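You operate a simulated robot arm through the tools that you are given. There is no shell and no other tool. Be economical: measure what you need, move in short steps, check, and stop when the job is done.

Carry out the task below with a simulated robot arm. There is one attempt and no reset: what you move stays moved.

Task
On the long worktop, set the red plate inside the blue one.

It is judged by the outcome, as a careful person would: the job done as asked, and still so three seconds after it is handed in. It fails if anything else is knocked over, pushed out of place, dropped, spilled or broken.

Robot
A 6-joint arm with a two-finger parallel gripper, fixed in place. Base frame: the origin is at the foot of the arm, x ahead of it, y to its left, z up; the work surface is at about z = 910. Lengths are in mm, angles in rad, forces in N, time in s.
With the tool pointing down near the work surface it reaches from about 360 to 760 mm from the base axis. Its first joint turns from -1.152 to 1.152 rad. Payload 2.45 kg.
Tool frame: the origin (TCP) lies between the finger pads and is the grasp point; the fingertips stand 24 mm ahead of it; z points along the fingers, y is the line along which they close. Largest opening 68 mm; finger width 17, thickness 10; the body of the gripper, 40 by 70 mm, starts 41 mm behind the TCP.
Orientation is that of the tool frame in the base frame, as a unit quaternion [x, y, z, w]. With the fingers straight down and closing along the base's y, the tool's x points along the base's -x, its y along +y and its z along -z.

Tools
- The arm moves only by the tool move_arm. Its argument "motion" is a list of rows, each a list of 3 entries, a list of its own where there are three numbers: the turn, a rotation vector about the tool's x, y, z in units of 6 degrees (1.0 is 6 degrees), then the shift along the tool's x, y, z in units of 25 mm (1.0 is 25 mm), then the finger opening in mm, from 0 to 68. In form: [[[rx, ry, rz], [x, y, z], fingers], ...]. A call has 1 to 10 rows; each row shifts and turns the commanded pose from where the row before left it, along the tool's axes as they then stand. A call with a number of a shift or a turn outside -1 to 1 is refused whole. A row lasts 0.2 s, in which the tool goes at most 50 mm and 0.15 rad; a call with a longer step from one row to the next is refused whole, and so is a gripper value outside its range. Where a pose cannot be reached the arm comes as near as it can. A force on the tool above 40 N (or 10 N above the force at the start of the call, whichever is more), or a blocked arm, ends the call early, and 0.2 s more pass. Each finger travels about 108 mm/s and halts on what it meets, pressing with about 24 N; the grip force reading is that of the motor and also rises with nothing between the fingers. The clock runs only during rows and for 0.2 s after the last one: add rows that do not move to give the fingers time. The reply holds the time, the measured pose of the TCP, the force on the tool along the base axes, the opening and the grip force, in the units named above and with some noise, and new pictures: "views" is both (left out), scene, wrist or none.
- Cameras (640 x 400 px; columns grow to the right, rows downward): "scene" is fixed at [171.4, 412.7, 1472.4]; the picture's right is [-0.75, -0.66, 0.00], its down [-0.33, 0.37, -0.87] and it looks along [0.58, -0.65, -0.50] (base axes); focal length 353 px, centre (320, 200). "wrist" rides on the gripper at [84, 11, -75] in the tool frame; the picture's right is [-0.13, 0.99, 0.00], its down [-0.60, -0.08, -0.79] and it looks along [-0.79, -0.10, 0.61] (tool axes); focal length 251 px, centre (320, 200). There is no depth. A picture from a camera that has moved, and an enlarged one, comes with that camera's place and axes in the base frame and with its lens.
- close_up(camera, box): a new picture of the part [left, top, right, bottom] of that camera's present view, enlarged. It takes no simulated time.
- close_job(): hands the job in; it is judged then, once.

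Work in short steps. Places have to be worked out from the pictures, the camera data and where the tool is seen: move nearer, look again, correct. Check each grasp and each placing, and mend what went wrong. You have 90 turns and 200 pictures in all, those below and enlarged ones among them. Open the gripper and draw the arm clear of the work before you hand the job in, unless the task says otherwise; then end with one line.

The tools are called after "Call:" as a command line: name --argument value ..., lists and objects as JSON in quotes. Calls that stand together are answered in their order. move_arm: Moves the arm, as the interface text tells. Its arguments: {"type":"object","properties":{"motion":{"type":"array"},"views":{"type":"string","enum":["both","scene","wrist","none"]}},"required":["motion"]} The other tools are called the same way: close_up (camera, box) takes an enlarged picture of a part of a camera's view; close_job () hands the job in.

At the start:

```text
t: 0.0
tcp_pos: [479.5, 143.9, 1228.1]
ee_rot: [-0.001, 1.0, -0.001, 0.0]
ft_force: [-0.1, -0.2, -0.5]
grip_width: 68.0
gripper_force: 0.1
```

scene: 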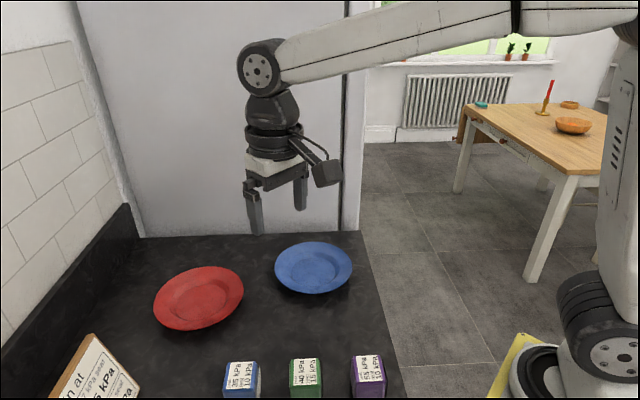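
wrist: 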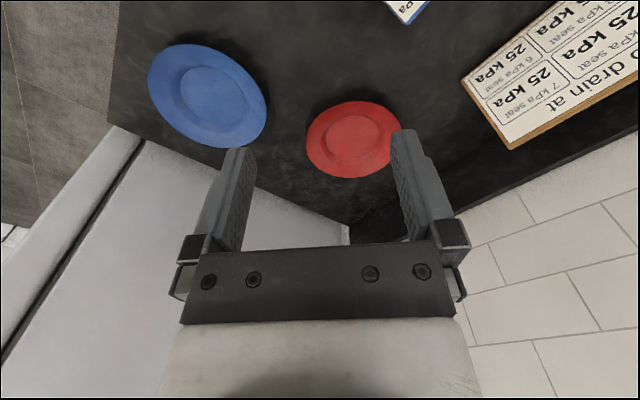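

The red plate is at roughly (725, 174) and the blue one at roughly (610, -54). I'll zoom in to see the rim shapes before moving.

Call:
close_up --camera "scene" --box '[140, 225, 370, 345]'

Call:
close_up --camera "wrist" --box '[130, 20, 430, 200]'

```text
2.78 times, centred on (255, 285) of scene
camera zoom: at [171.4, 412.7, 1472.4], right [-0.75, -0.66, 0.0], down [-0.33, 0.37, -0.87], along [0.58, -0.65, -0.5], focal length 982 px, centre (501, -36)
```

zoom: 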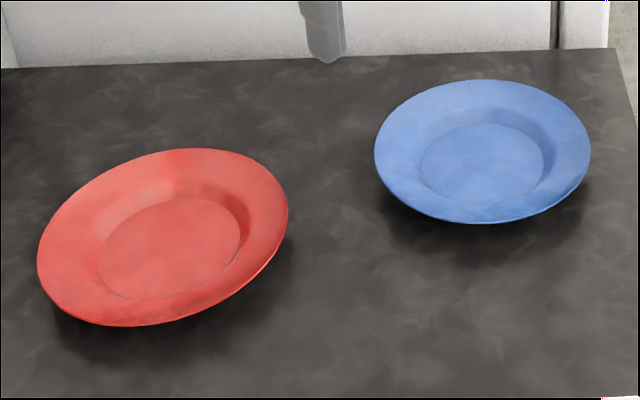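

```text
2.13 times, centred on (280, 110) of wrist
camera zoom: at [396.8, 154.8, 1302.7], right [0.13, 0.99, 0.0], down [0.6, -0.08, 0.79], along [0.79, -0.1, -0.61], focal length 536 px, centre (405, 392)
```

zoom: 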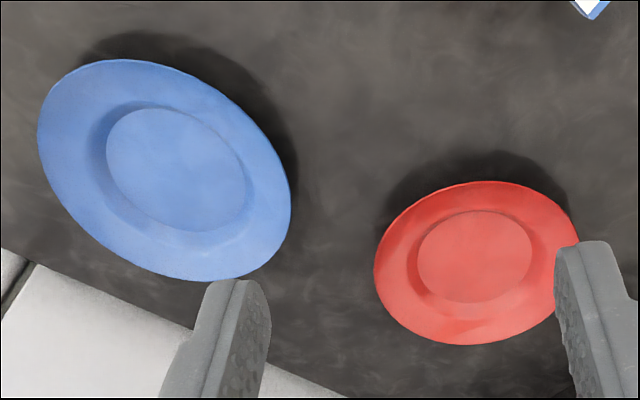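

The plates are close in size, with wide sloping rims, so I plan to pinch the red rim on its near-right side with the tool tilted about 45°. First I move to a standoff and start the yaw.

Call:
move_arm --motion '[[[0, 0, 0], [-0.5, -0.6, 1], 68], [[0, 0, 0], [-0.5, -0.6, 1], 68], [[0, 0, 0], [-0.5, -0.6, 1], 68], [[0, 0, 0], [-0.5, -0.6, 1], 68], [[0, 0, 0], [-0.5, -0.6, 1], 68], [[0, 0, 1], [0, 0, 0], 68], [[0, 0, 1], [0, 0, 0], 68], [[0, 0, 1], [0, 0, 0], 68], [[0, 0, 1], [0, 0, 0], 68]]' --views "none"

Call:
move_arm --motion '[[[0, 0, 1], [0, 0, 0], 68], [[0, 0, 1], [0, 0, 0], 68], [[0, 0, 1], [0, 0, 0], 68], [[0, 0, 0.5], [0, 0, 0], 68], [[0, 0, 0], [0, 0, 0], 68]]'

```text
t: 2.0
tcp_pos: [543.4, 69.2, 1102.4]
ee_rot: [0.209, 0.978, 0.0, 0.0]
ft_force: [0.3, 0.6, -0.3]
grip_width: 67.8
gripper_force: 0.0
```

```text
t: 3.2
tcp_pos: [541.0, 68.7, 1103.0]
ee_rot: [0.384, 0.924, 0.0, 0.0]
ft_force: [0.5, 0.8, -0.6]
grip_width: 68.1
gripper_force: 0.1
camera wrist: at [491.7, 135.1, 1177.5], right [0.79, 0.61, 0.0], down [0.37, -0.48, 0.79], along [0.48, -0.63, -0.61], focal length 251 px, centre (320, 200)
```

scene: 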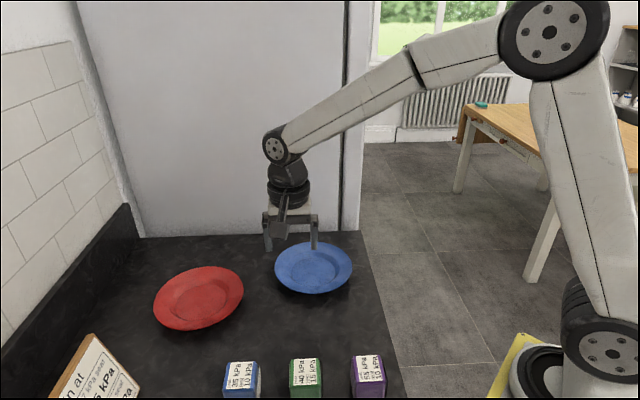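
wrist: 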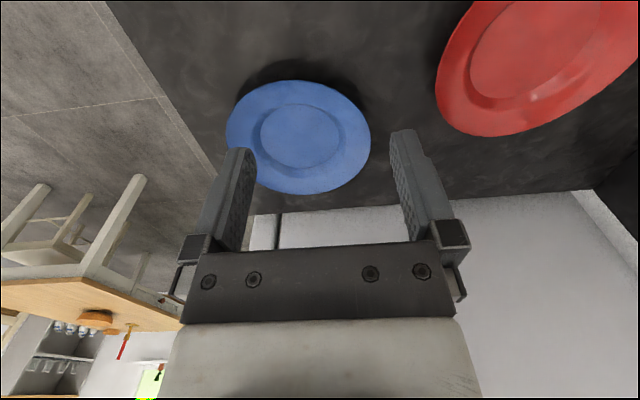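

Combining the views gives red centre ≈ (722, 175), blue centre ≈ (605, -52), both with radius ≈ 90. I tilt 45° toward the red plate, then go to a standoff behind its rim.

Call:
move_arm --motion '[[[-1, 0, 0], [0, 0, 0], 68], [[-1, 0, 0], [0, 0, 0], 68], [[-1, 0, 0], [0, 0, 0], 68], [[-1, 0, 0], [0, 0, 0], 68], [[-1, 0, 0], [0, 0, 0], 60], [[-1, 0, 0], [0, 0, 0], 50], [[-1, 0, 0], [0, 0, 0], 40], [[-0.5, 0, 0], [0, 0, 0], 34], [[0, 0, 0], [0, 0, 0], 34]]' --views "none"

Call:
move_arm --motion '[[[0, 0, 0], [-0.424, -0.307, 0.97], 34], [[0, 0, 0], [-0.424, -0.307, 0.97], 34], [[0, 0, 0], [-0.424, -0.307, 0.97], 34], [[0, 0, 0], [-0.424, -0.307, 0.97], 34], [[0, 0, 0], [-0.424, -0.307, 0.97], 34], [[0, 0, 0], [0, 0, 0], 34]]'

```text
t: 5.2
tcp_pos: [543.0, 69.7, 1103.6]
ee_rot: [0.354, 0.853, 0.355, 0.147]
ft_force: [-0.4, 0.0, 0.7]
grip_width: 34.0
gripper_force: 0.0
```

```text
t: 6.6
tcp_pos: [621.8, 71.9, 992.4]
ee_rot: [0.354, 0.854, 0.353, 0.146]
ft_force: [0.5, -0.8, -0.3]
grip_width: 33.8
gripper_force: 0.0
camera wrist: at [530.7, 98.2, 1052.1], right [0.59, 0.4, 0.7], down [-0.01, -0.86, 0.51], along [0.81, -0.3, -0.5], focal length 251 px, centre (320, 200)
```

scene: 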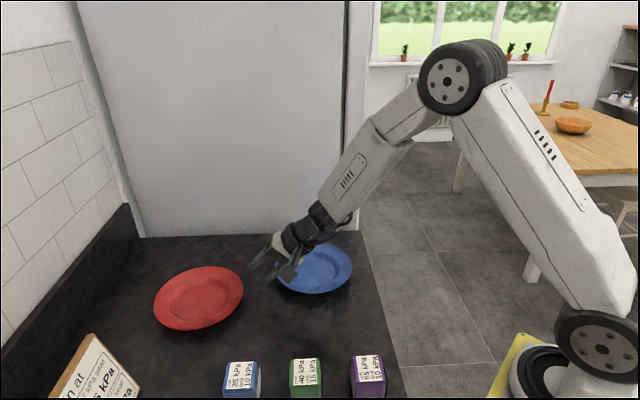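
wrist: 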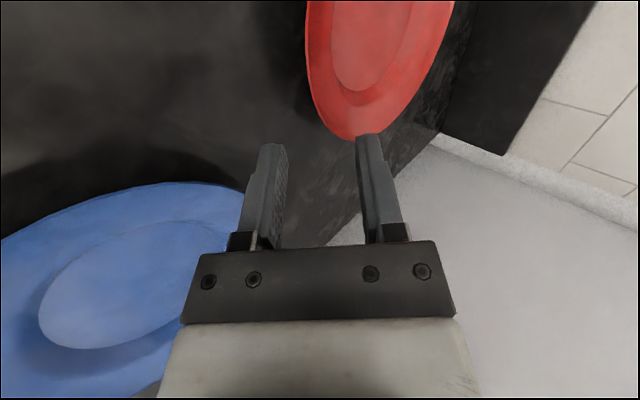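

The pose works and the path to the rim is clear. I advance most of the way, stopping about 25 mm short to check alignment.

Call:
move_arm --motion '[[[0, 0, 0], [0.04, 0.08, 0.85], 34], [[0, 0, 0], [0.04, 0.07, 0.85], 34], [[0, 0, 0], [0, 0, 0], 34]]'

Call:
close_up --camera "scene" --box '[190, 220, 350, 320]'

Call:
close_up --camera "wrist" --box '[200, 60, 460, 222]'

```text
t: 7.4
tcp_pos: [643.9, 98.2, 965.6]
ee_rot: [0.355, 0.853, 0.354, 0.146]
ft_force: [-0.1, -1.1, 0.1]
grip_width: 34.0
gripper_force: 0.0
camera wrist: at [552.1, 124.0, 1024.7], right [0.59, 0.4, 0.7], down [-0.01, -0.86, 0.5], along [0.81, -0.3, -0.5], focal length 251 px, centre (320, 200)
```

scene: 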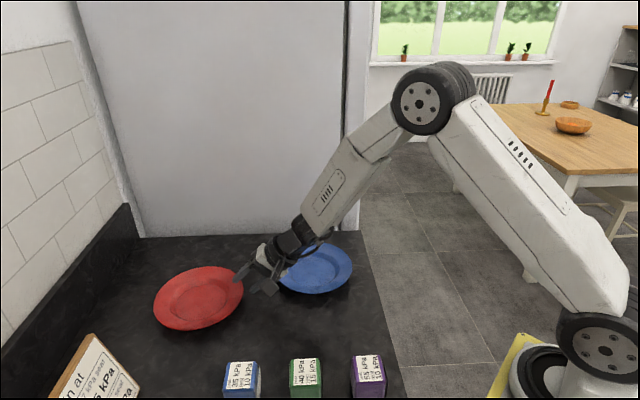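
wrist: 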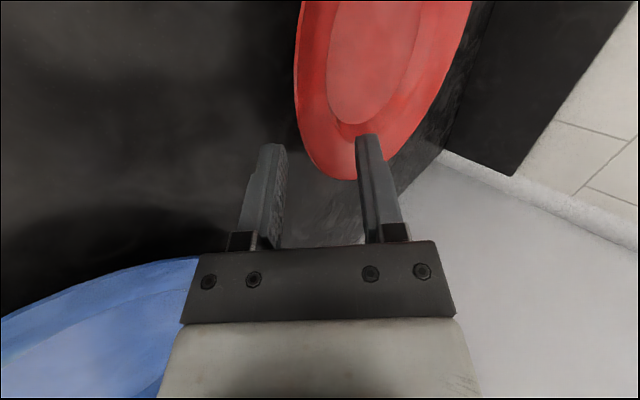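

```text
4.00 times, centred on (270, 270) of scene
camera zoom: at [171.4, 412.7, 1472.4], right [-0.75, -0.66, 0.0], down [-0.33, 0.37, -0.87], along [0.58, -0.65, -0.5], focal length 1412 px, centre (520, -80)
```

zoom: 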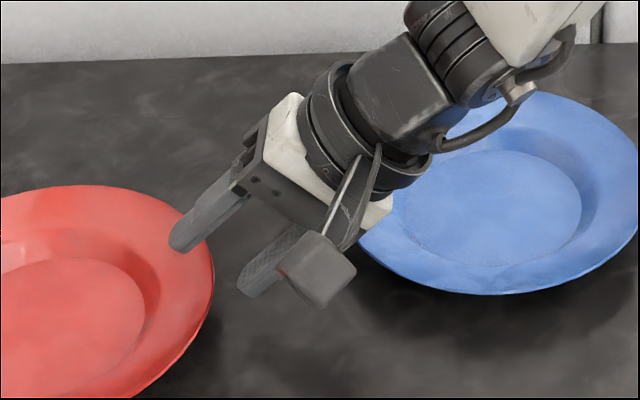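

```text
2.46 times, centred on (330, 141) of wrist
camera zoom: at [552.1, 124.0, 1024.7], right [0.59, 0.4, 0.7], down [-0.01, -0.86, 0.5], along [0.81, -0.3, -0.5], focal length 619 px, centre (295, 345)
```

zoom: 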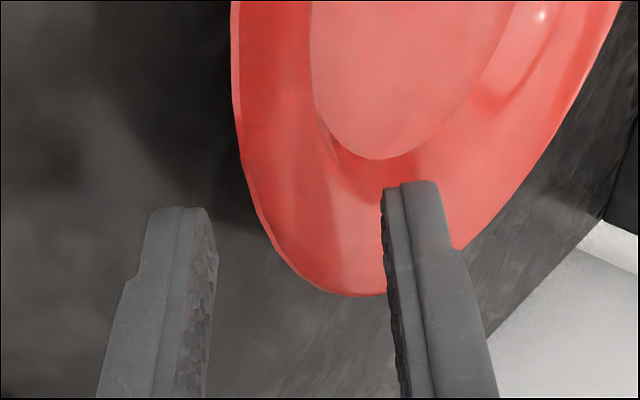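

The rim edge projects where I expected (about (658, 111, 930)), sitting between the fingers. I narrow to 30 mm and advance about 22 mm.

Call:
move_arm --motion '[[[0, 0, 0], [0, 0, 0], 30], [[0, 0, 0], [0, -0.03, 0.45], 30], [[0, 0, 0], [0, -0.03, 0.45], 30], [[0, 0, 0], [0, 0, 0], 30]]'

Call:
close_up --camera "scene" --box '[190, 220, 350, 320]'

Call:
close_up --camera "wrist" --box '[200, 60, 460, 222]'

```text
t: 8.4
tcp_pos: [655.0, 108.8, 948.7]
ee_rot: [0.353, 0.853, 0.354, 0.147]
ft_force: [-0.5, -0.6, -0.1]
grip_width: 30.0
gripper_force: 0.0
camera wrist: at [563.6, 136.1, 1008.5], right [0.59, 0.4, 0.7], down [-0.01, -0.86, 0.51], along [0.81, -0.3, -0.5], focal length 251 px, centre (320, 200)
```

scene: 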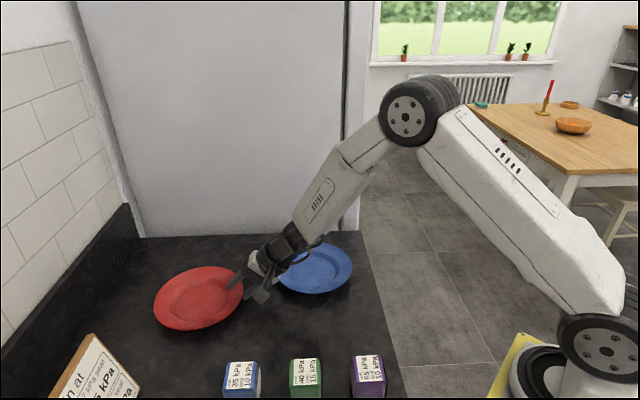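
wrist: 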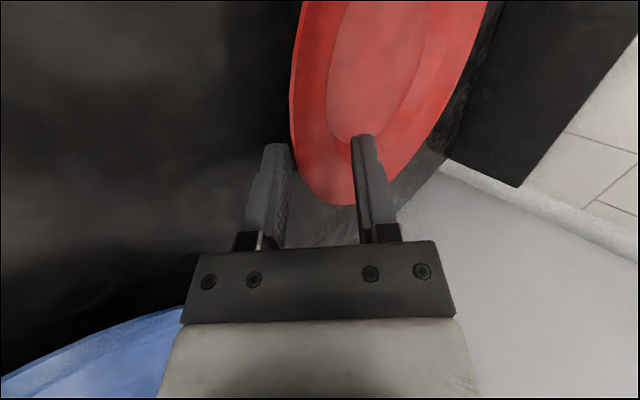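

```text
4.00 times, centred on (270, 270) of scene
camera zoom: at [171.4, 412.7, 1472.4], right [-0.75, -0.66, 0.0], down [-0.33, 0.37, -0.87], along [0.58, -0.65, -0.5], focal length 1412 px, centre (520, -80)
```

zoom: 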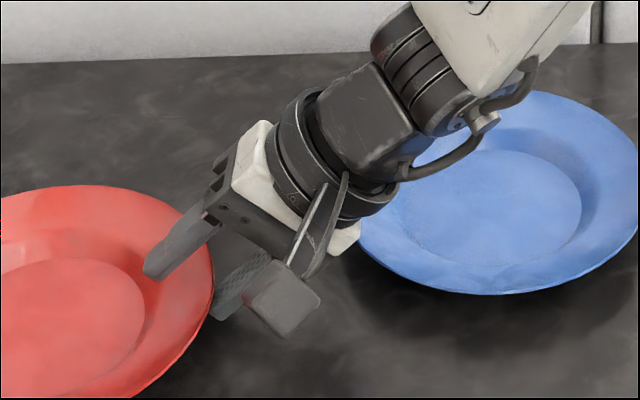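

```text
2.46 times, centred on (330, 141) of wrist
camera zoom: at [563.6, 136.1, 1008.5], right [0.59, 0.4, 0.7], down [-0.01, -0.86, 0.51], along [0.81, -0.3, -0.5], focal length 619 px, centre (295, 345)
```

zoom: 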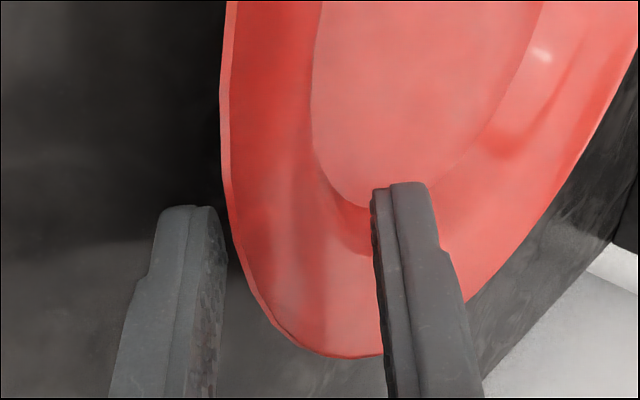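

The lower finger is under the rim and the upper one is over it. I close in step with a small shift down, so the upper finger travels more, then grip.

Call:
move_arm --motion '[[[0, 0, 0], [0, -0.08, 0.06], 24], [[0, 0, 0], [0, -0.08, 0.06], 18], [[0, 0, 0], [0, -0.08, 0.0], 12], [[0, 0, 0], [0, 0, 0], 0], [[0, 0, 0], [0, 0, 0], 0], [[0, 0, 0], [0, 0, 0], 0]]'

Call:
close_up --camera "scene" --box '[140, 220, 300, 320]'

Call:
close_up --camera "wrist" --box '[200, 60, 460, 222]'

```text
t: 9.8
tcp_pos: [652.9, 107.4, 941.9]
ee_rot: [0.353, 0.853, 0.355, 0.147]
ft_force: [1.7, 5.1, 12.2]
grip_width: 11.3
gripper_force: 23.8
camera wrist: at [562.2, 133.7, 1001.9], right [0.58, 0.4, 0.7], down [-0.01, -0.86, 0.5], along [0.81, -0.3, -0.5], focal length 251 px, centre (320, 200)
```

scene: 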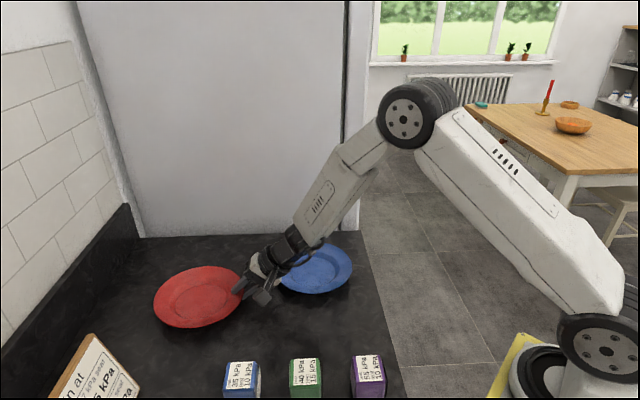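
wrist: 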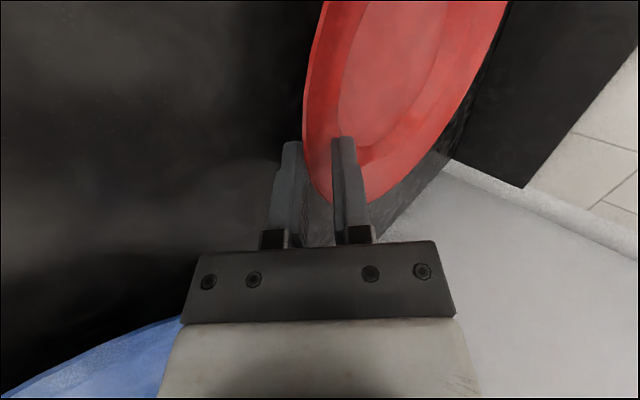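

```text
4.00 times, centred on (220, 270) of scene
camera zoom: at [171.1, 412.7, 1472.4], right [-0.75, -0.66, 0.0], down [-0.33, 0.37, -0.87], along [0.58, -0.65, -0.5], focal length 1412 px, centre (720, -80)
```

zoom: 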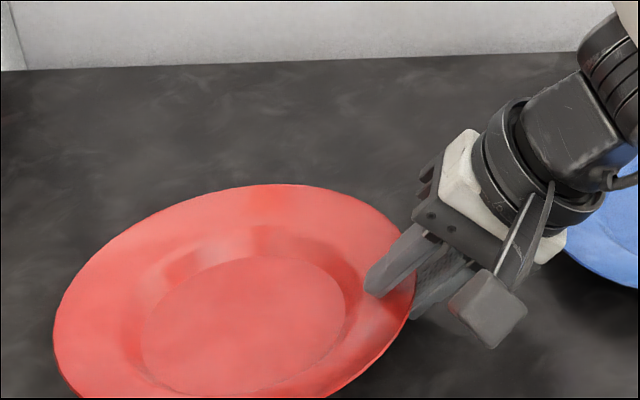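

```text
2.46 times, centred on (330, 141) of wrist
camera zoom: at [562.2, 133.7, 1001.9], right [0.58, 0.4, 0.7], down [-0.01, -0.86, 0.5], along [0.81, -0.3, -0.5], focal length 619 px, centre (295, 345)
```

zoom: 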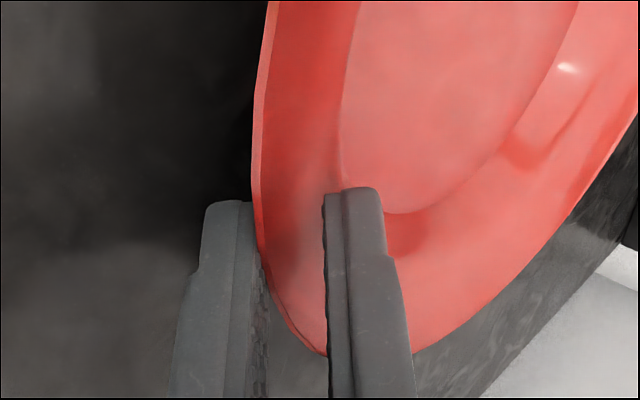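

It's gripping the rim at 11 mm opening with 24 N. I lift slowly by about 25 mm and see whether it holds.

Call:
move_arm --motion '[[[0, 0, 0], [0, 0.14, -0.14], 0], [[0, 0, 0], [0, 0.14, -0.14], 0], [[0, 0, 0], [0, 0.14, -0.14], 0], [[0, 0, 0], [0, 0.14, -0.14], 0], [[0, 0, 0], [0, 0.14, -0.14], 0], [[0, 0, 0], [0, 0, 0], 0]]'

Call:
close_up --camera "scene" --box '[140, 220, 300, 320]'

```text
t: 11.2
tcp_pos: [651.5, 107.3, 965.9]
ee_rot: [0.354, 0.853, 0.354, 0.147]
ft_force: [0.1, 2.1, 1.5]
grip_width: 6.0
gripper_force: 23.7
camera wrist: at [561.0, 134.2, 1025.6], right [0.59, 0.4, 0.7], down [-0.01, -0.86, 0.51], along [0.81, -0.3, -0.5], focal length 251 px, centre (320, 200)
```

scene: 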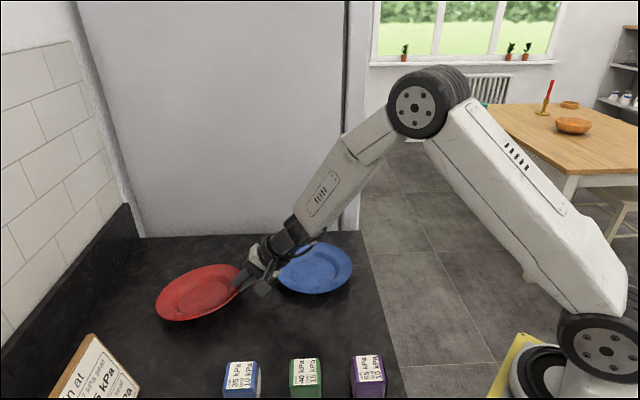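
wrist: 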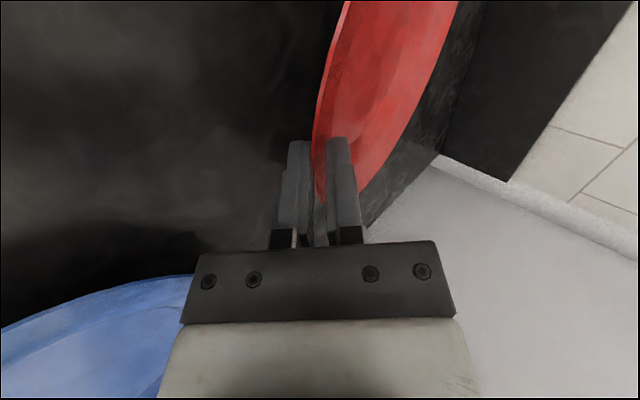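

```text
4.00 times, centred on (220, 270) of scene
camera zoom: at [171.3, 412.7, 1472.4], right [-0.75, -0.66, 0.0], down [-0.33, 0.37, -0.87], along [0.58, -0.65, -0.5], focal length 1412 px, centre (720, -80)
```

zoom: 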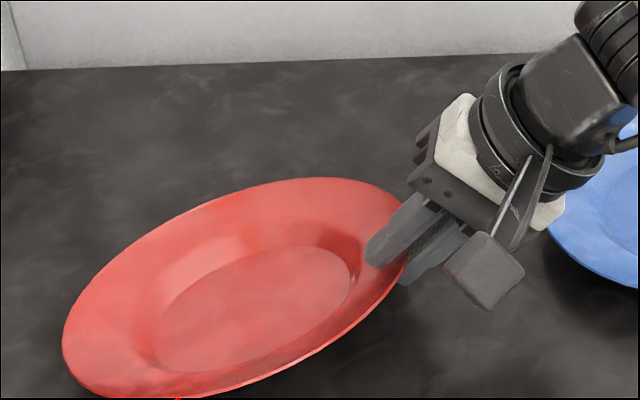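

The grip holds: the rim is flush between the pads and the plate's far side hangs down by about 20–25°. I lift clear, then level the plate by tilting the tool further.

Call:
move_arm --motion '[[[0, 0, 0], [0, 0.4, -0.4], 0], [[0, 0, 0], [0, 0.5, -0.5], 0], [[0, 0, 0], [0, 0.5, -0.5], 0], [[0, 0, 0], [0, 0.5, -0.5], 0], [[0, 0, 0], [0, 0.5, -0.5], 0], [[-0.7, 0, 0], [0, 0, 0], 0], [[-0.7, 0, 0], [0, 0, 0], 0], [[-0.7, 0, 0], [0, 0, 0], 0], [[-0.7, 0, 0], [0, 0, 0], 0], [[0, 0, 0], [0, 0, 0], 0]]'

Call:
close_up --camera "scene" --box '[140, 180, 364, 320]'

```text
t: 13.4
tcp_pos: [652.5, 105.7, 1049.9]
ee_rot: [0.329, 0.792, 0.475, 0.197]
ft_force: [0.4, 0.8, -2.7]
grip_width: 4.2
gripper_force: 23.6
camera wrist: at [550.6, 122.4, 1094.1], right [0.42, 0.24, 0.87], down [-0.1, -0.95, 0.3], along [0.9, -0.21, -0.38], focal length 251 px, centre (320, 200)
```

scene: 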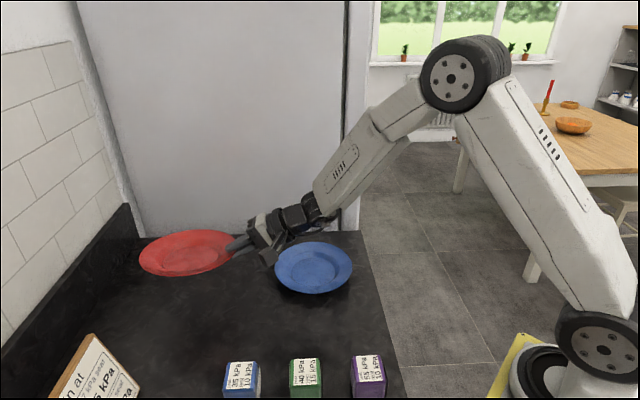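
wrist: 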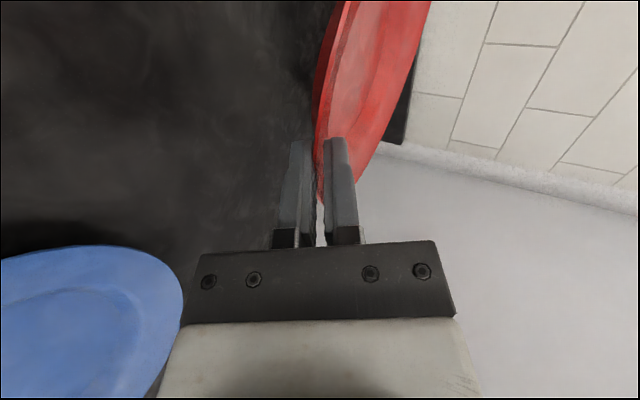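

```text
2.86 times, centred on (252, 250) of scene
camera zoom: at [171.5, 412.7, 1472.4], right [-0.75, -0.66, 0.0], down [-0.33, 0.37, -0.87], along [0.58, -0.65, -0.5], focal length 1009 px, centre (514, 57)
```

zoom: 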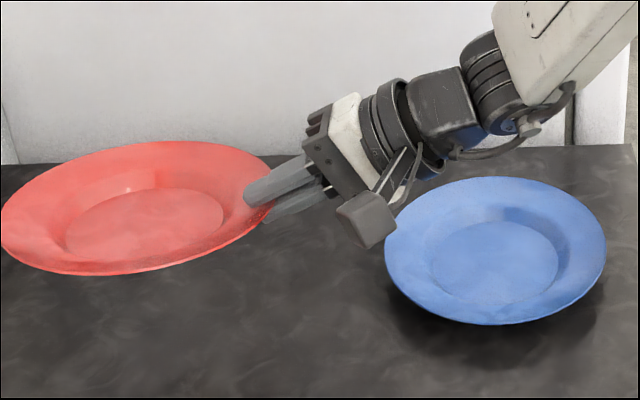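

The plate is level, with its centre offset about (+70, +70, -5) from the TCP. I carry it at this height to above the blue plate, with TCP at (535, -122).

Call:
move_arm --motion '[[[0, 0, 0], [-0.16, -0.23, -0.43], 0], [[0, 0, 0], [-0.313, -0.46, -0.859], 0], [[0, 0, 0], [-0.313, -0.46, -0.859], 0], [[0, 0, 0], [-0.313, -0.46, -0.859], 0], [[0, 0, 0], [-0.313, -0.46, -0.859], 0], [[0, 0, 0], [-0.313, -0.46, -0.859], 0], [[0, 0, 0], [-0.313, -0.46, -0.859], 0], [[0, 0, 0], [-0.313, -0.46, -0.859], 0], [[0, 0, 0], [-0.313, -0.46, -0.859], 0], [[0, 0, 0], [-0.313, -0.46, -0.859], 0]]' --views "none"

Call:
move_arm --motion '[[[0, 0, 0], [-0.153, -0.23, -0.43], 0], [[0, 0, 0], [0, 0, 0], 0]]'

Call:
close_up --camera "scene" --box '[210, 180, 434, 320]'

```text
t: 15.6
tcp_pos: [540.3, -108.9, 1050.9]
ee_rot: [0.329, 0.793, 0.474, 0.197]
ft_force: [1.0, 0.1, -2.4]
grip_width: 4.2
gripper_force: 23.9
```

```text
t: 16.2
tcp_pos: [533.8, -119.9, 1049.0]
ee_rot: [0.328, 0.793, 0.474, 0.197]
ft_force: [0.1, 0.3, -3.1]
grip_width: 4.0
gripper_force: 24.1
camera wrist: at [431.9, -105.1, 1093.8], right [0.42, 0.24, 0.87], down [-0.09, -0.95, 0.3], along [0.9, -0.21, -0.38], focal length 251 px, centre (320, 200)
```

scene: 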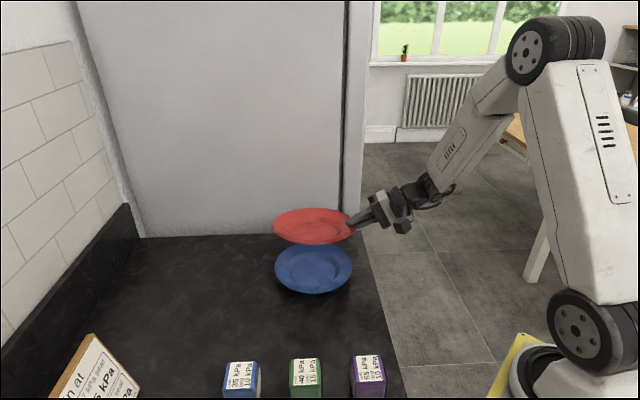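
wrist: 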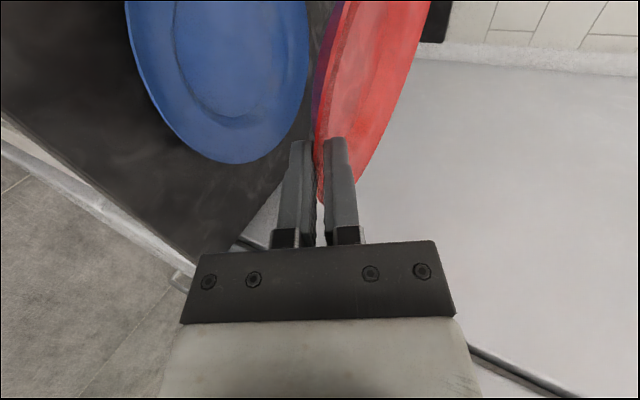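

```text
2.86 times, centred on (322, 250) of scene
camera zoom: at [171.4, 412.7, 1472.4], right [-0.75, -0.66, 0.0], down [-0.33, 0.37, -0.87], along [0.58, -0.65, -0.5], focal length 1009 px, centre (314, 57)
```

zoom: 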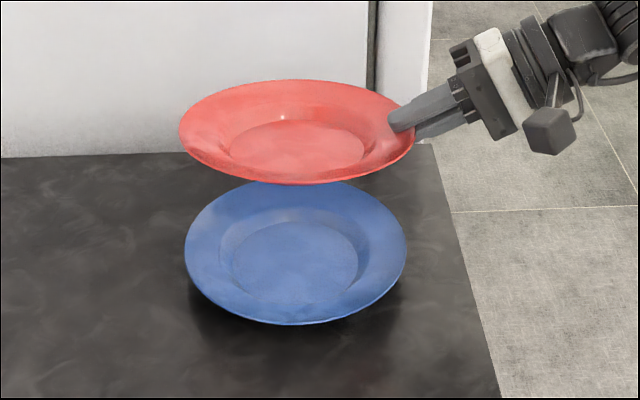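

The red plate is above blue and centred within a few mm. Its foreshortening shows a roll of about 7° (camera side high), so I roll the tool back to level it and check.

Call:
move_arm --motion '[[[0, -0.3, -0.55], [0, 0, 0], 0], [[0, -0.3, -0.55], [0, 0, 0], 0], [[0, 0, 0], [0, 0, 0], 0]]'

Call:
close_up --camera "scene" --box '[210, 180, 434, 320]'

```text
t: 17.0
tcp_pos: [533.8, -119.4, 1049.3]
ee_rot: [0.297, 0.804, 0.452, 0.249]
ft_force: [-0.6, 1.0, -2.6]
grip_width: 4.0
gripper_force: 24.3
camera wrist: at [428.9, -100.7, 1082.4], right [0.34, 0.32, 0.88], down [-0.13, -0.92, 0.38], along [0.93, -0.24, -0.27], focal length 251 px, centre (320, 200)
```

scene: 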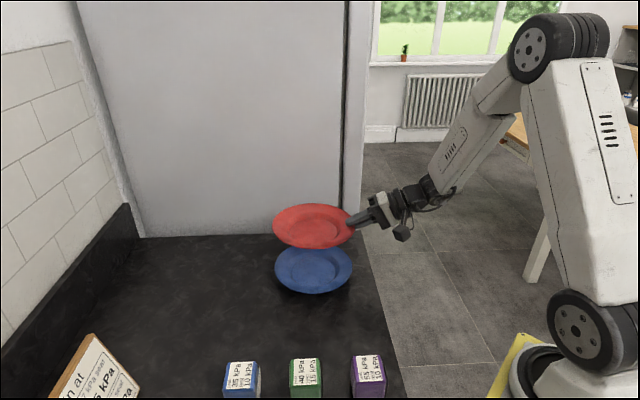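
wrist: 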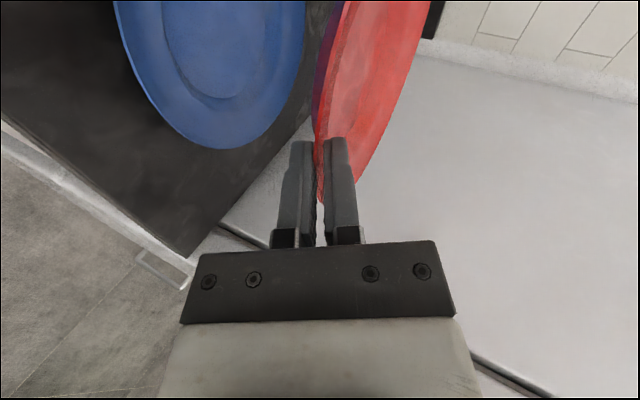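

```text
2.86 times, centred on (322, 250) of scene
camera zoom: at [171.4, 412.7, 1472.4], right [-0.75, -0.66, 0.0], down [-0.33, 0.37, -0.87], along [0.58, -0.65, -0.5], focal length 1009 px, centre (314, 57)
```

zoom: 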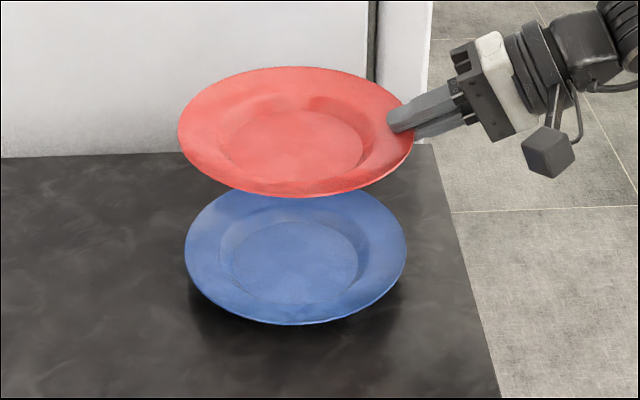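

The plate is now level and directly over blue. I lower it 80 mm straight down and look.

Call:
move_arm --motion '[[[0, 0, 0], [0.084, -0.56, 0.3], 0], [[0, 0, 0], [0.084, -0.56, 0.3], 0], [[0, 0, 0], [0.084, -0.56, 0.3], 0], [[0, 0, 0], [0.084, -0.56, 0.3], 0], [[0, 0, 0], [0.084, -0.56, 0.3], 0], [[0, 0, 0], [0, 0, 0], 0]]'

Call:
close_up --camera "scene" --box '[240, 210, 400, 310]'

```text
t: 18.4
tcp_pos: [537.2, -119.9, 971.3]
ee_rot: [0.297, 0.804, 0.451, 0.25]
ft_force: [-0.7, 0.9, -2.9]
grip_width: 4.3
gripper_force: 23.4
camera wrist: at [431.9, -101.2, 1003.6], right [0.34, 0.32, 0.88], down [-0.13, -0.92, 0.38], along [0.93, -0.24, -0.27], focal length 251 px, centre (320, 200)
```

scene: 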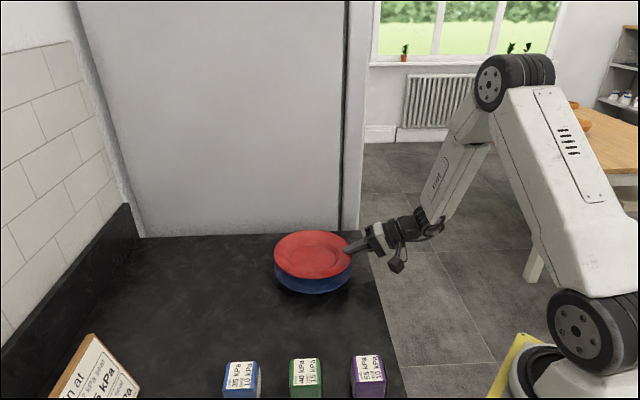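
wrist: 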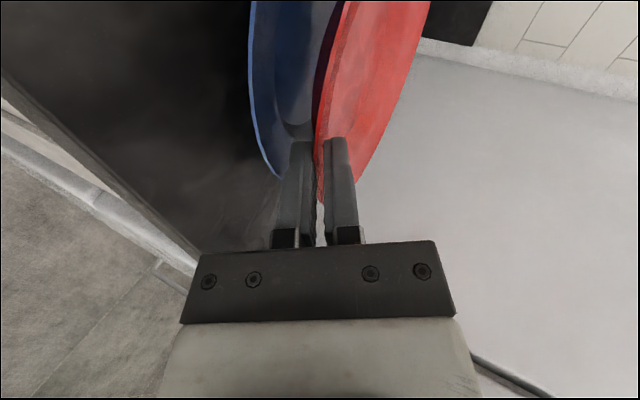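

```text
4.00 times, centred on (320, 260) of scene
camera zoom: at [171.4, 412.7, 1472.4], right [-0.75, -0.66, 0.0], down [-0.33, 0.37, -0.87], along [0.58, -0.65, -0.5], focal length 1412 px, centre (320, -40)
```

zoom: 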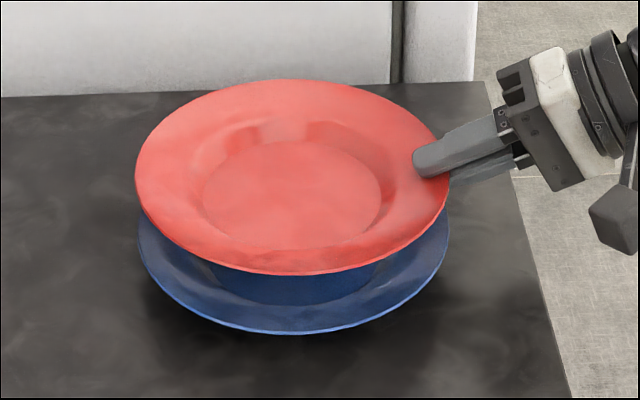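

The red plate is about 36 mm above nested and roughly 4 mm too far from the camera. I correct that while lowering another 18 mm.

Call:
move_arm --motion '[[[0, 0, 0], [0.1, -0.21, 0.11], 0], [[0, 0, 0], [0.1, -0.21, 0.11], 0], [[0, 0, 0], [0.07, -0.21, 0.11], 0], [[0, 0, 0], [0, 0, 0], 0]]'

Call:
close_up --camera "scene" --box '[240, 210, 400, 310]'

Call:
close_up --camera "wrist" --box '[200, 60, 460, 222]'

```text
t: 19.4
tcp_pos: [533.2, -117.5, 953.8]
ee_rot: [0.297, 0.801, 0.455, 0.251]
ft_force: [-5.9, -4.9, 31.5]
grip_width: 3.7
gripper_force: 24.3
camera wrist: at [427.3, -98.6, 985.9], right [0.33, 0.32, 0.89], down [-0.13, -0.92, 0.38], along [0.93, -0.24, -0.26], focal length 251 px, centre (320, 200)
```

scene: 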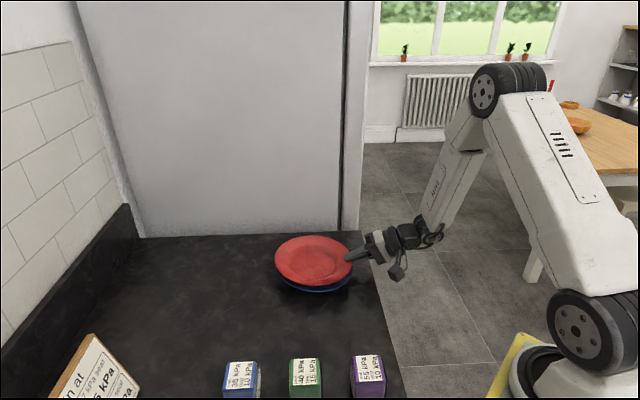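
wrist: 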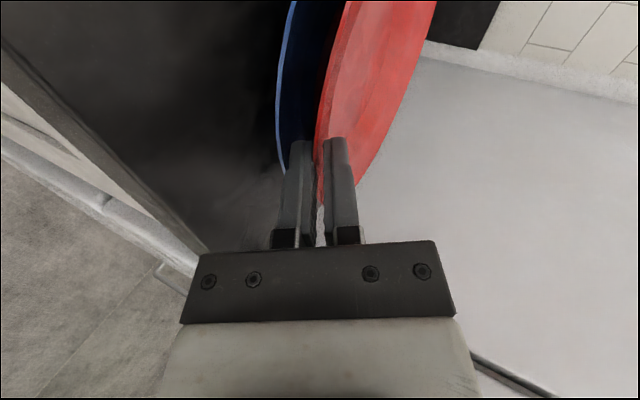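

```text
4.00 times, centred on (320, 260) of scene
camera zoom: at [170.6, 412.6, 1472.5], right [-0.75, -0.66, 0.0], down [-0.33, 0.37, -0.87], along [0.58, -0.65, -0.5], focal length 1412 px, centre (320, -40)
```

zoom: 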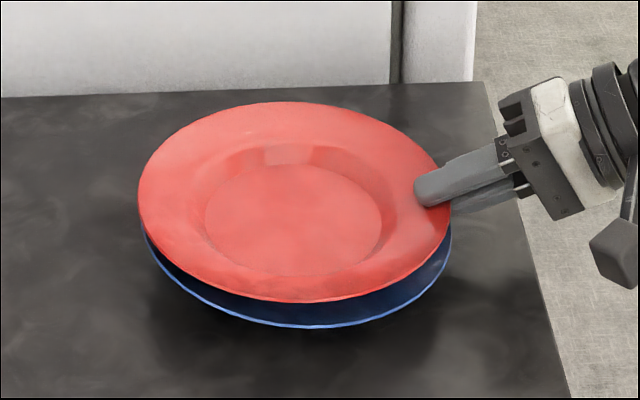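

```text
2.46 times, centred on (330, 141) of wrist
camera zoom: at [427.3, -98.6, 985.9], right [0.33, 0.32, 0.89], down [-0.13, -0.92, 0.38], along [0.93, -0.24, -0.26], focal length 619 px, centre (295, 345)
```

zoom: 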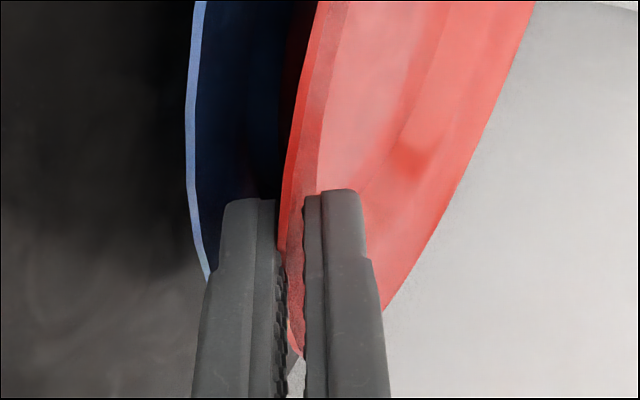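

Contact at 31 N: the lower finger is resting on the blue rim. I raise about 6 mm to relieve it and tilt 5° so the red plate's far side settles first.

Call:
move_arm --motion '[[[0, 0, 0], [-0.03, 0.21, -0.11], 0], [[0.4, 0, 0], [0, 0, 0], 0], [[0.4, 0, 0], [0, 0, 0], 0], [[0, 0, 0], [0, 0, 0], 0]]'

Call:
close_up --camera "scene" --box '[240, 210, 400, 310]'

Call:
close_up --camera "wrist" --box '[200, 60, 460, 222]'

```text
t: 20.4
tcp_pos: [532.1, -114.8, 958.0]
ee_rot: [0.307, 0.821, 0.419, 0.236]
ft_force: [1.4, 9.1, 13.3]
grip_width: 3.8
gripper_force: 24.2
camera wrist: at [428.9, -93.5, 995.9], right [0.39, 0.37, 0.84], down [-0.11, -0.89, 0.44], along [0.91, -0.27, -0.31], focal length 251 px, centre (320, 200)
```

scene: 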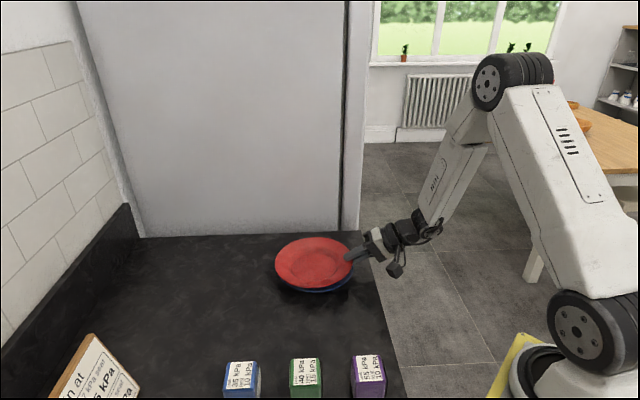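
wrist: 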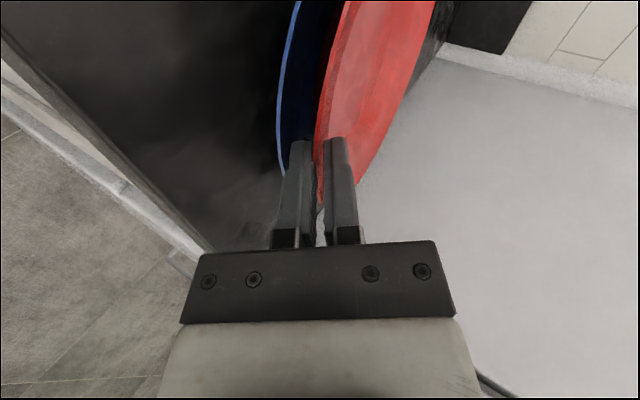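

```text
4.00 times, centred on (320, 260) of scene
camera zoom: at [171.2, 412.9, 1472.3], right [-0.75, -0.66, 0.0], down [-0.33, 0.37, -0.87], along [0.58, -0.65, -0.5], focal length 1412 px, centre (320, -40)
```

zoom: 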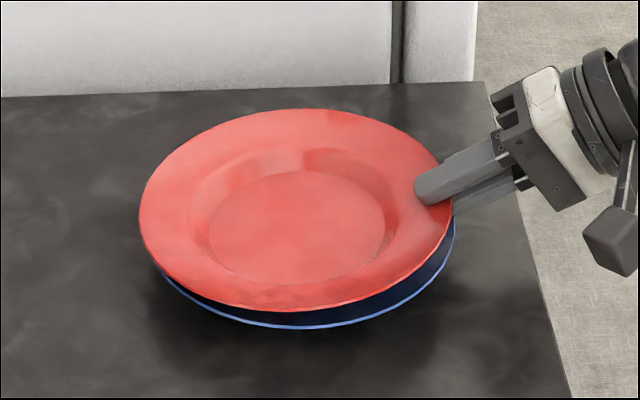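

```text
2.46 times, centred on (330, 141) of wrist
camera zoom: at [428.9, -93.5, 995.9], right [0.39, 0.37, 0.84], down [-0.11, -0.89, 0.44], along [0.91, -0.27, -0.31], focal length 619 px, centre (295, 345)
```

zoom: 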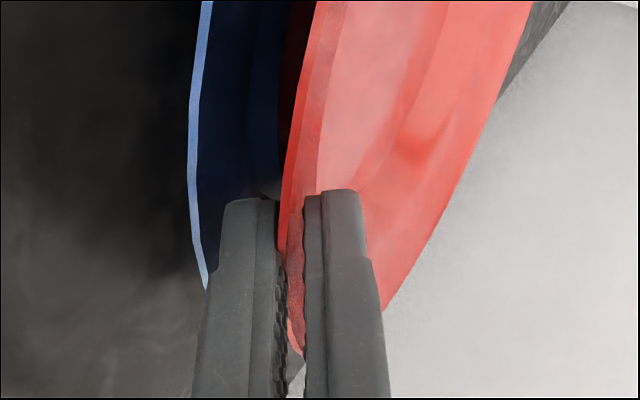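

The far side has settled into the blue plate and only the gripped edge is propped on the lower finger. I open a little, keeping the lower finger in place, then draw straight back slowly so the edge drops in.

Call:
move_arm --motion '[[[0, 0, 0], [0, 0.06, 0], 7], [[0, 0, 0], [0, 0.08, 0], 11], [[0, 0, 0], [0, 0, 0], 11], [[0, 0, 0], [0, 0, -0.3], 11], [[0, 0, 0], [0, 0, -0.4], 11], [[0, 0, 0], [0, 0, -0.5], 11], [[0, 0, 0], [0, 0, -0.7], 11], [[0, 0, 0], [0, 0, 0], 11]]'

Call:
close_up --camera "scene" --box '[240, 210, 400, 310]'

```text
t: 22.2
tcp_pos: [503.1, -141.4, 985.0]
ee_rot: [0.307, 0.822, 0.418, 0.237]
ft_force: [0.7, 0.8, 0.6]
grip_width: 10.9
gripper_force: 0.1
camera wrist: at [399.0, -119.6, 1023.2], right [0.4, 0.37, 0.84], down [-0.11, -0.89, 0.44], along [0.91, -0.27, -0.31], focal length 251 px, centre (320, 200)
```

scene: 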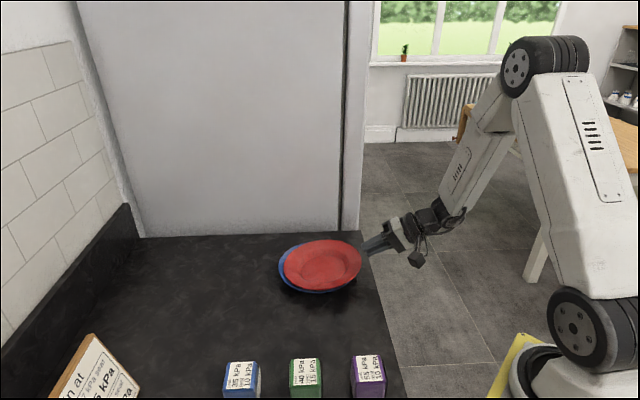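
wrist: 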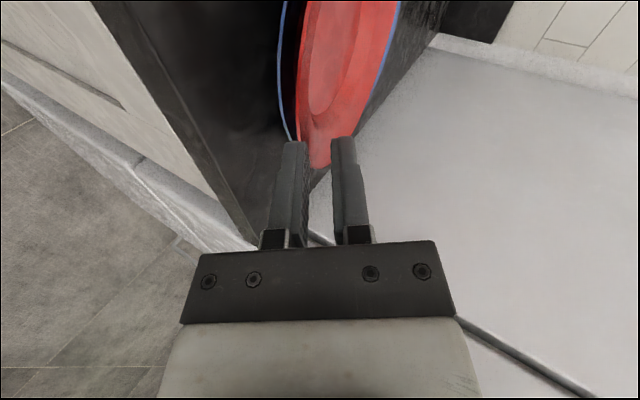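

```text
4.00 times, centred on (320, 260) of scene
camera zoom: at [171.4, 412.7, 1472.4], right [-0.75, -0.66, 0.0], down [-0.33, 0.37, -0.87], along [0.58, -0.65, -0.5], focal length 1412 px, centre (320, -40)
```

zoom: 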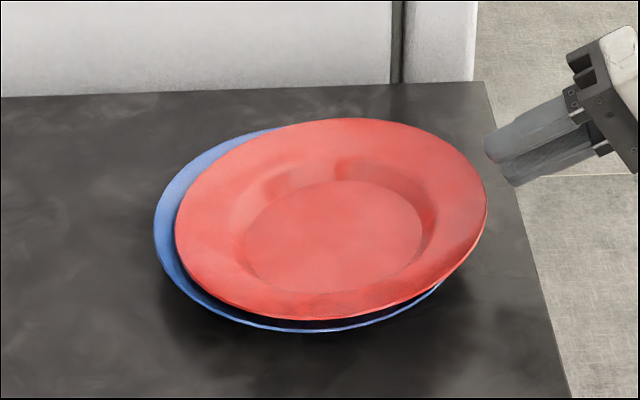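

The red plate got dragged back about 12 mm and is now perched off-centre. I look closely before nudging it forward with closed fingertips.

Call:
close_up --camera "wrist" --box '[220, 0, 480, 200]'

Call:
close_up --camera "scene" --box '[270, 225, 382, 295]'

```text
2.00 times, centred on (350, 100) of wrist
camera zoom: at [399.0, -119.6, 1023.2], right [0.4, 0.37, 0.84], down [-0.11, -0.89, 0.44], along [0.91, -0.27, -0.31], focal length 503 px, centre (260, 400)
```

zoom: 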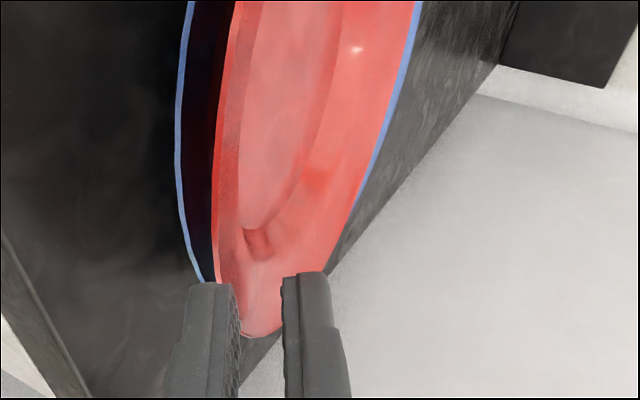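

```text
5.71 times, centred on (326, 260) of scene
camera zoom: at [171.4, 412.7, 1472.4], right [-0.75, -0.66, 0.0], down [-0.33, 0.37, -0.87], along [0.58, -0.65, -0.5], focal length 2017 px, centre (286, -143)
```

zoom: 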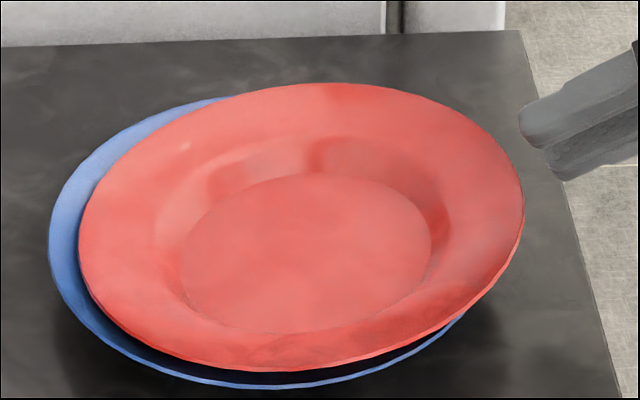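

I close the fingers and bring the tips down just outside the raised red rim, near (513, -136, 945), ready to push toward the centre.

Call:
move_arm --motion '[[[0, 0, 0], [0, 0, -0.4], 0], [[0, 0, 0], [0.03, -0.37, 0.1], 0], [[0, 0, 0], [0.03, -0.37, 0.1], 0], [[0, 0, 0], [0.03, -0.37, 0.08], 0], [[0, 0, 0], [0, 0, 0.2], 0], [[0, 0, 0], [0, 0, 0], 0]]'

Call:
close_up --camera "scene" --box '[270, 225, 398, 305]'

Call:
close_up --camera "wrist" --box '[220, 0, 480, 200]'

```text
t: 23.6
tcp_pos: [492.4, -150.9, 962.4]
ee_rot: [0.307, 0.822, 0.417, 0.236]
ft_force: [-0.7, -0.6, -0.5]
grip_width: 0.0
gripper_force: 23.3
camera wrist: at [390.3, -129.3, 999.2], right [0.4, 0.37, 0.84], down [-0.11, -0.89, 0.44], along [0.91, -0.27, -0.31], focal length 251 px, centre (320, 200)
```

scene: 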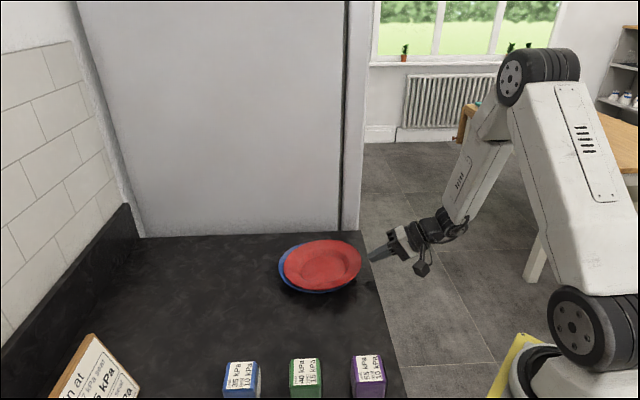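
wrist: 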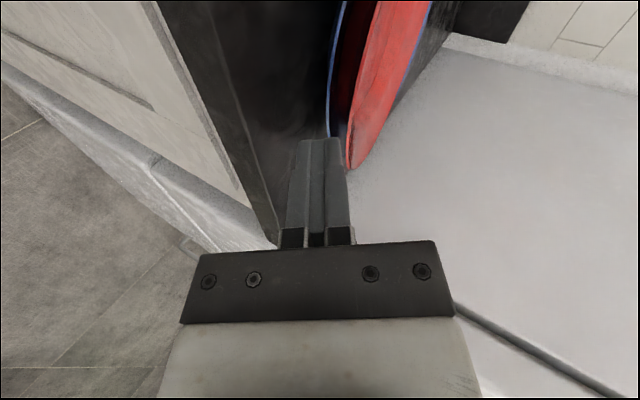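

```text
5.00 times, centred on (334, 265) of scene
camera zoom: at [171.4, 412.7, 1472.4], right [-0.75, -0.66, 0.0], down [-0.33, 0.37, -0.87], along [0.58, -0.65, -0.5], focal length 1765 px, centre (250, -125)
```

zoom: 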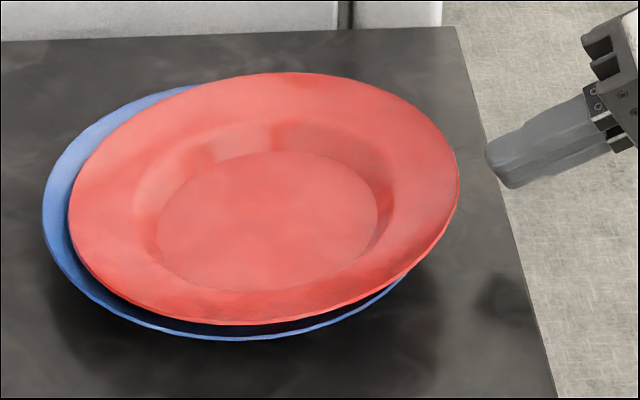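

```text
2.00 times, centred on (350, 100) of wrist
camera zoom: at [390.3, -129.3, 999.2], right [0.4, 0.37, 0.84], down [-0.11, -0.89, 0.44], along [0.91, -0.27, -0.31], focal length 503 px, centre (260, 400)
```

zoom: 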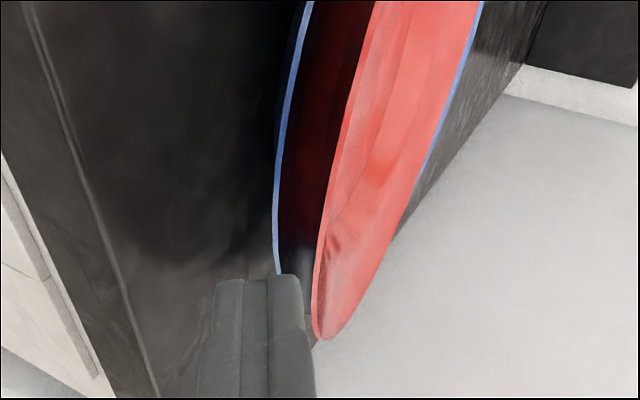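

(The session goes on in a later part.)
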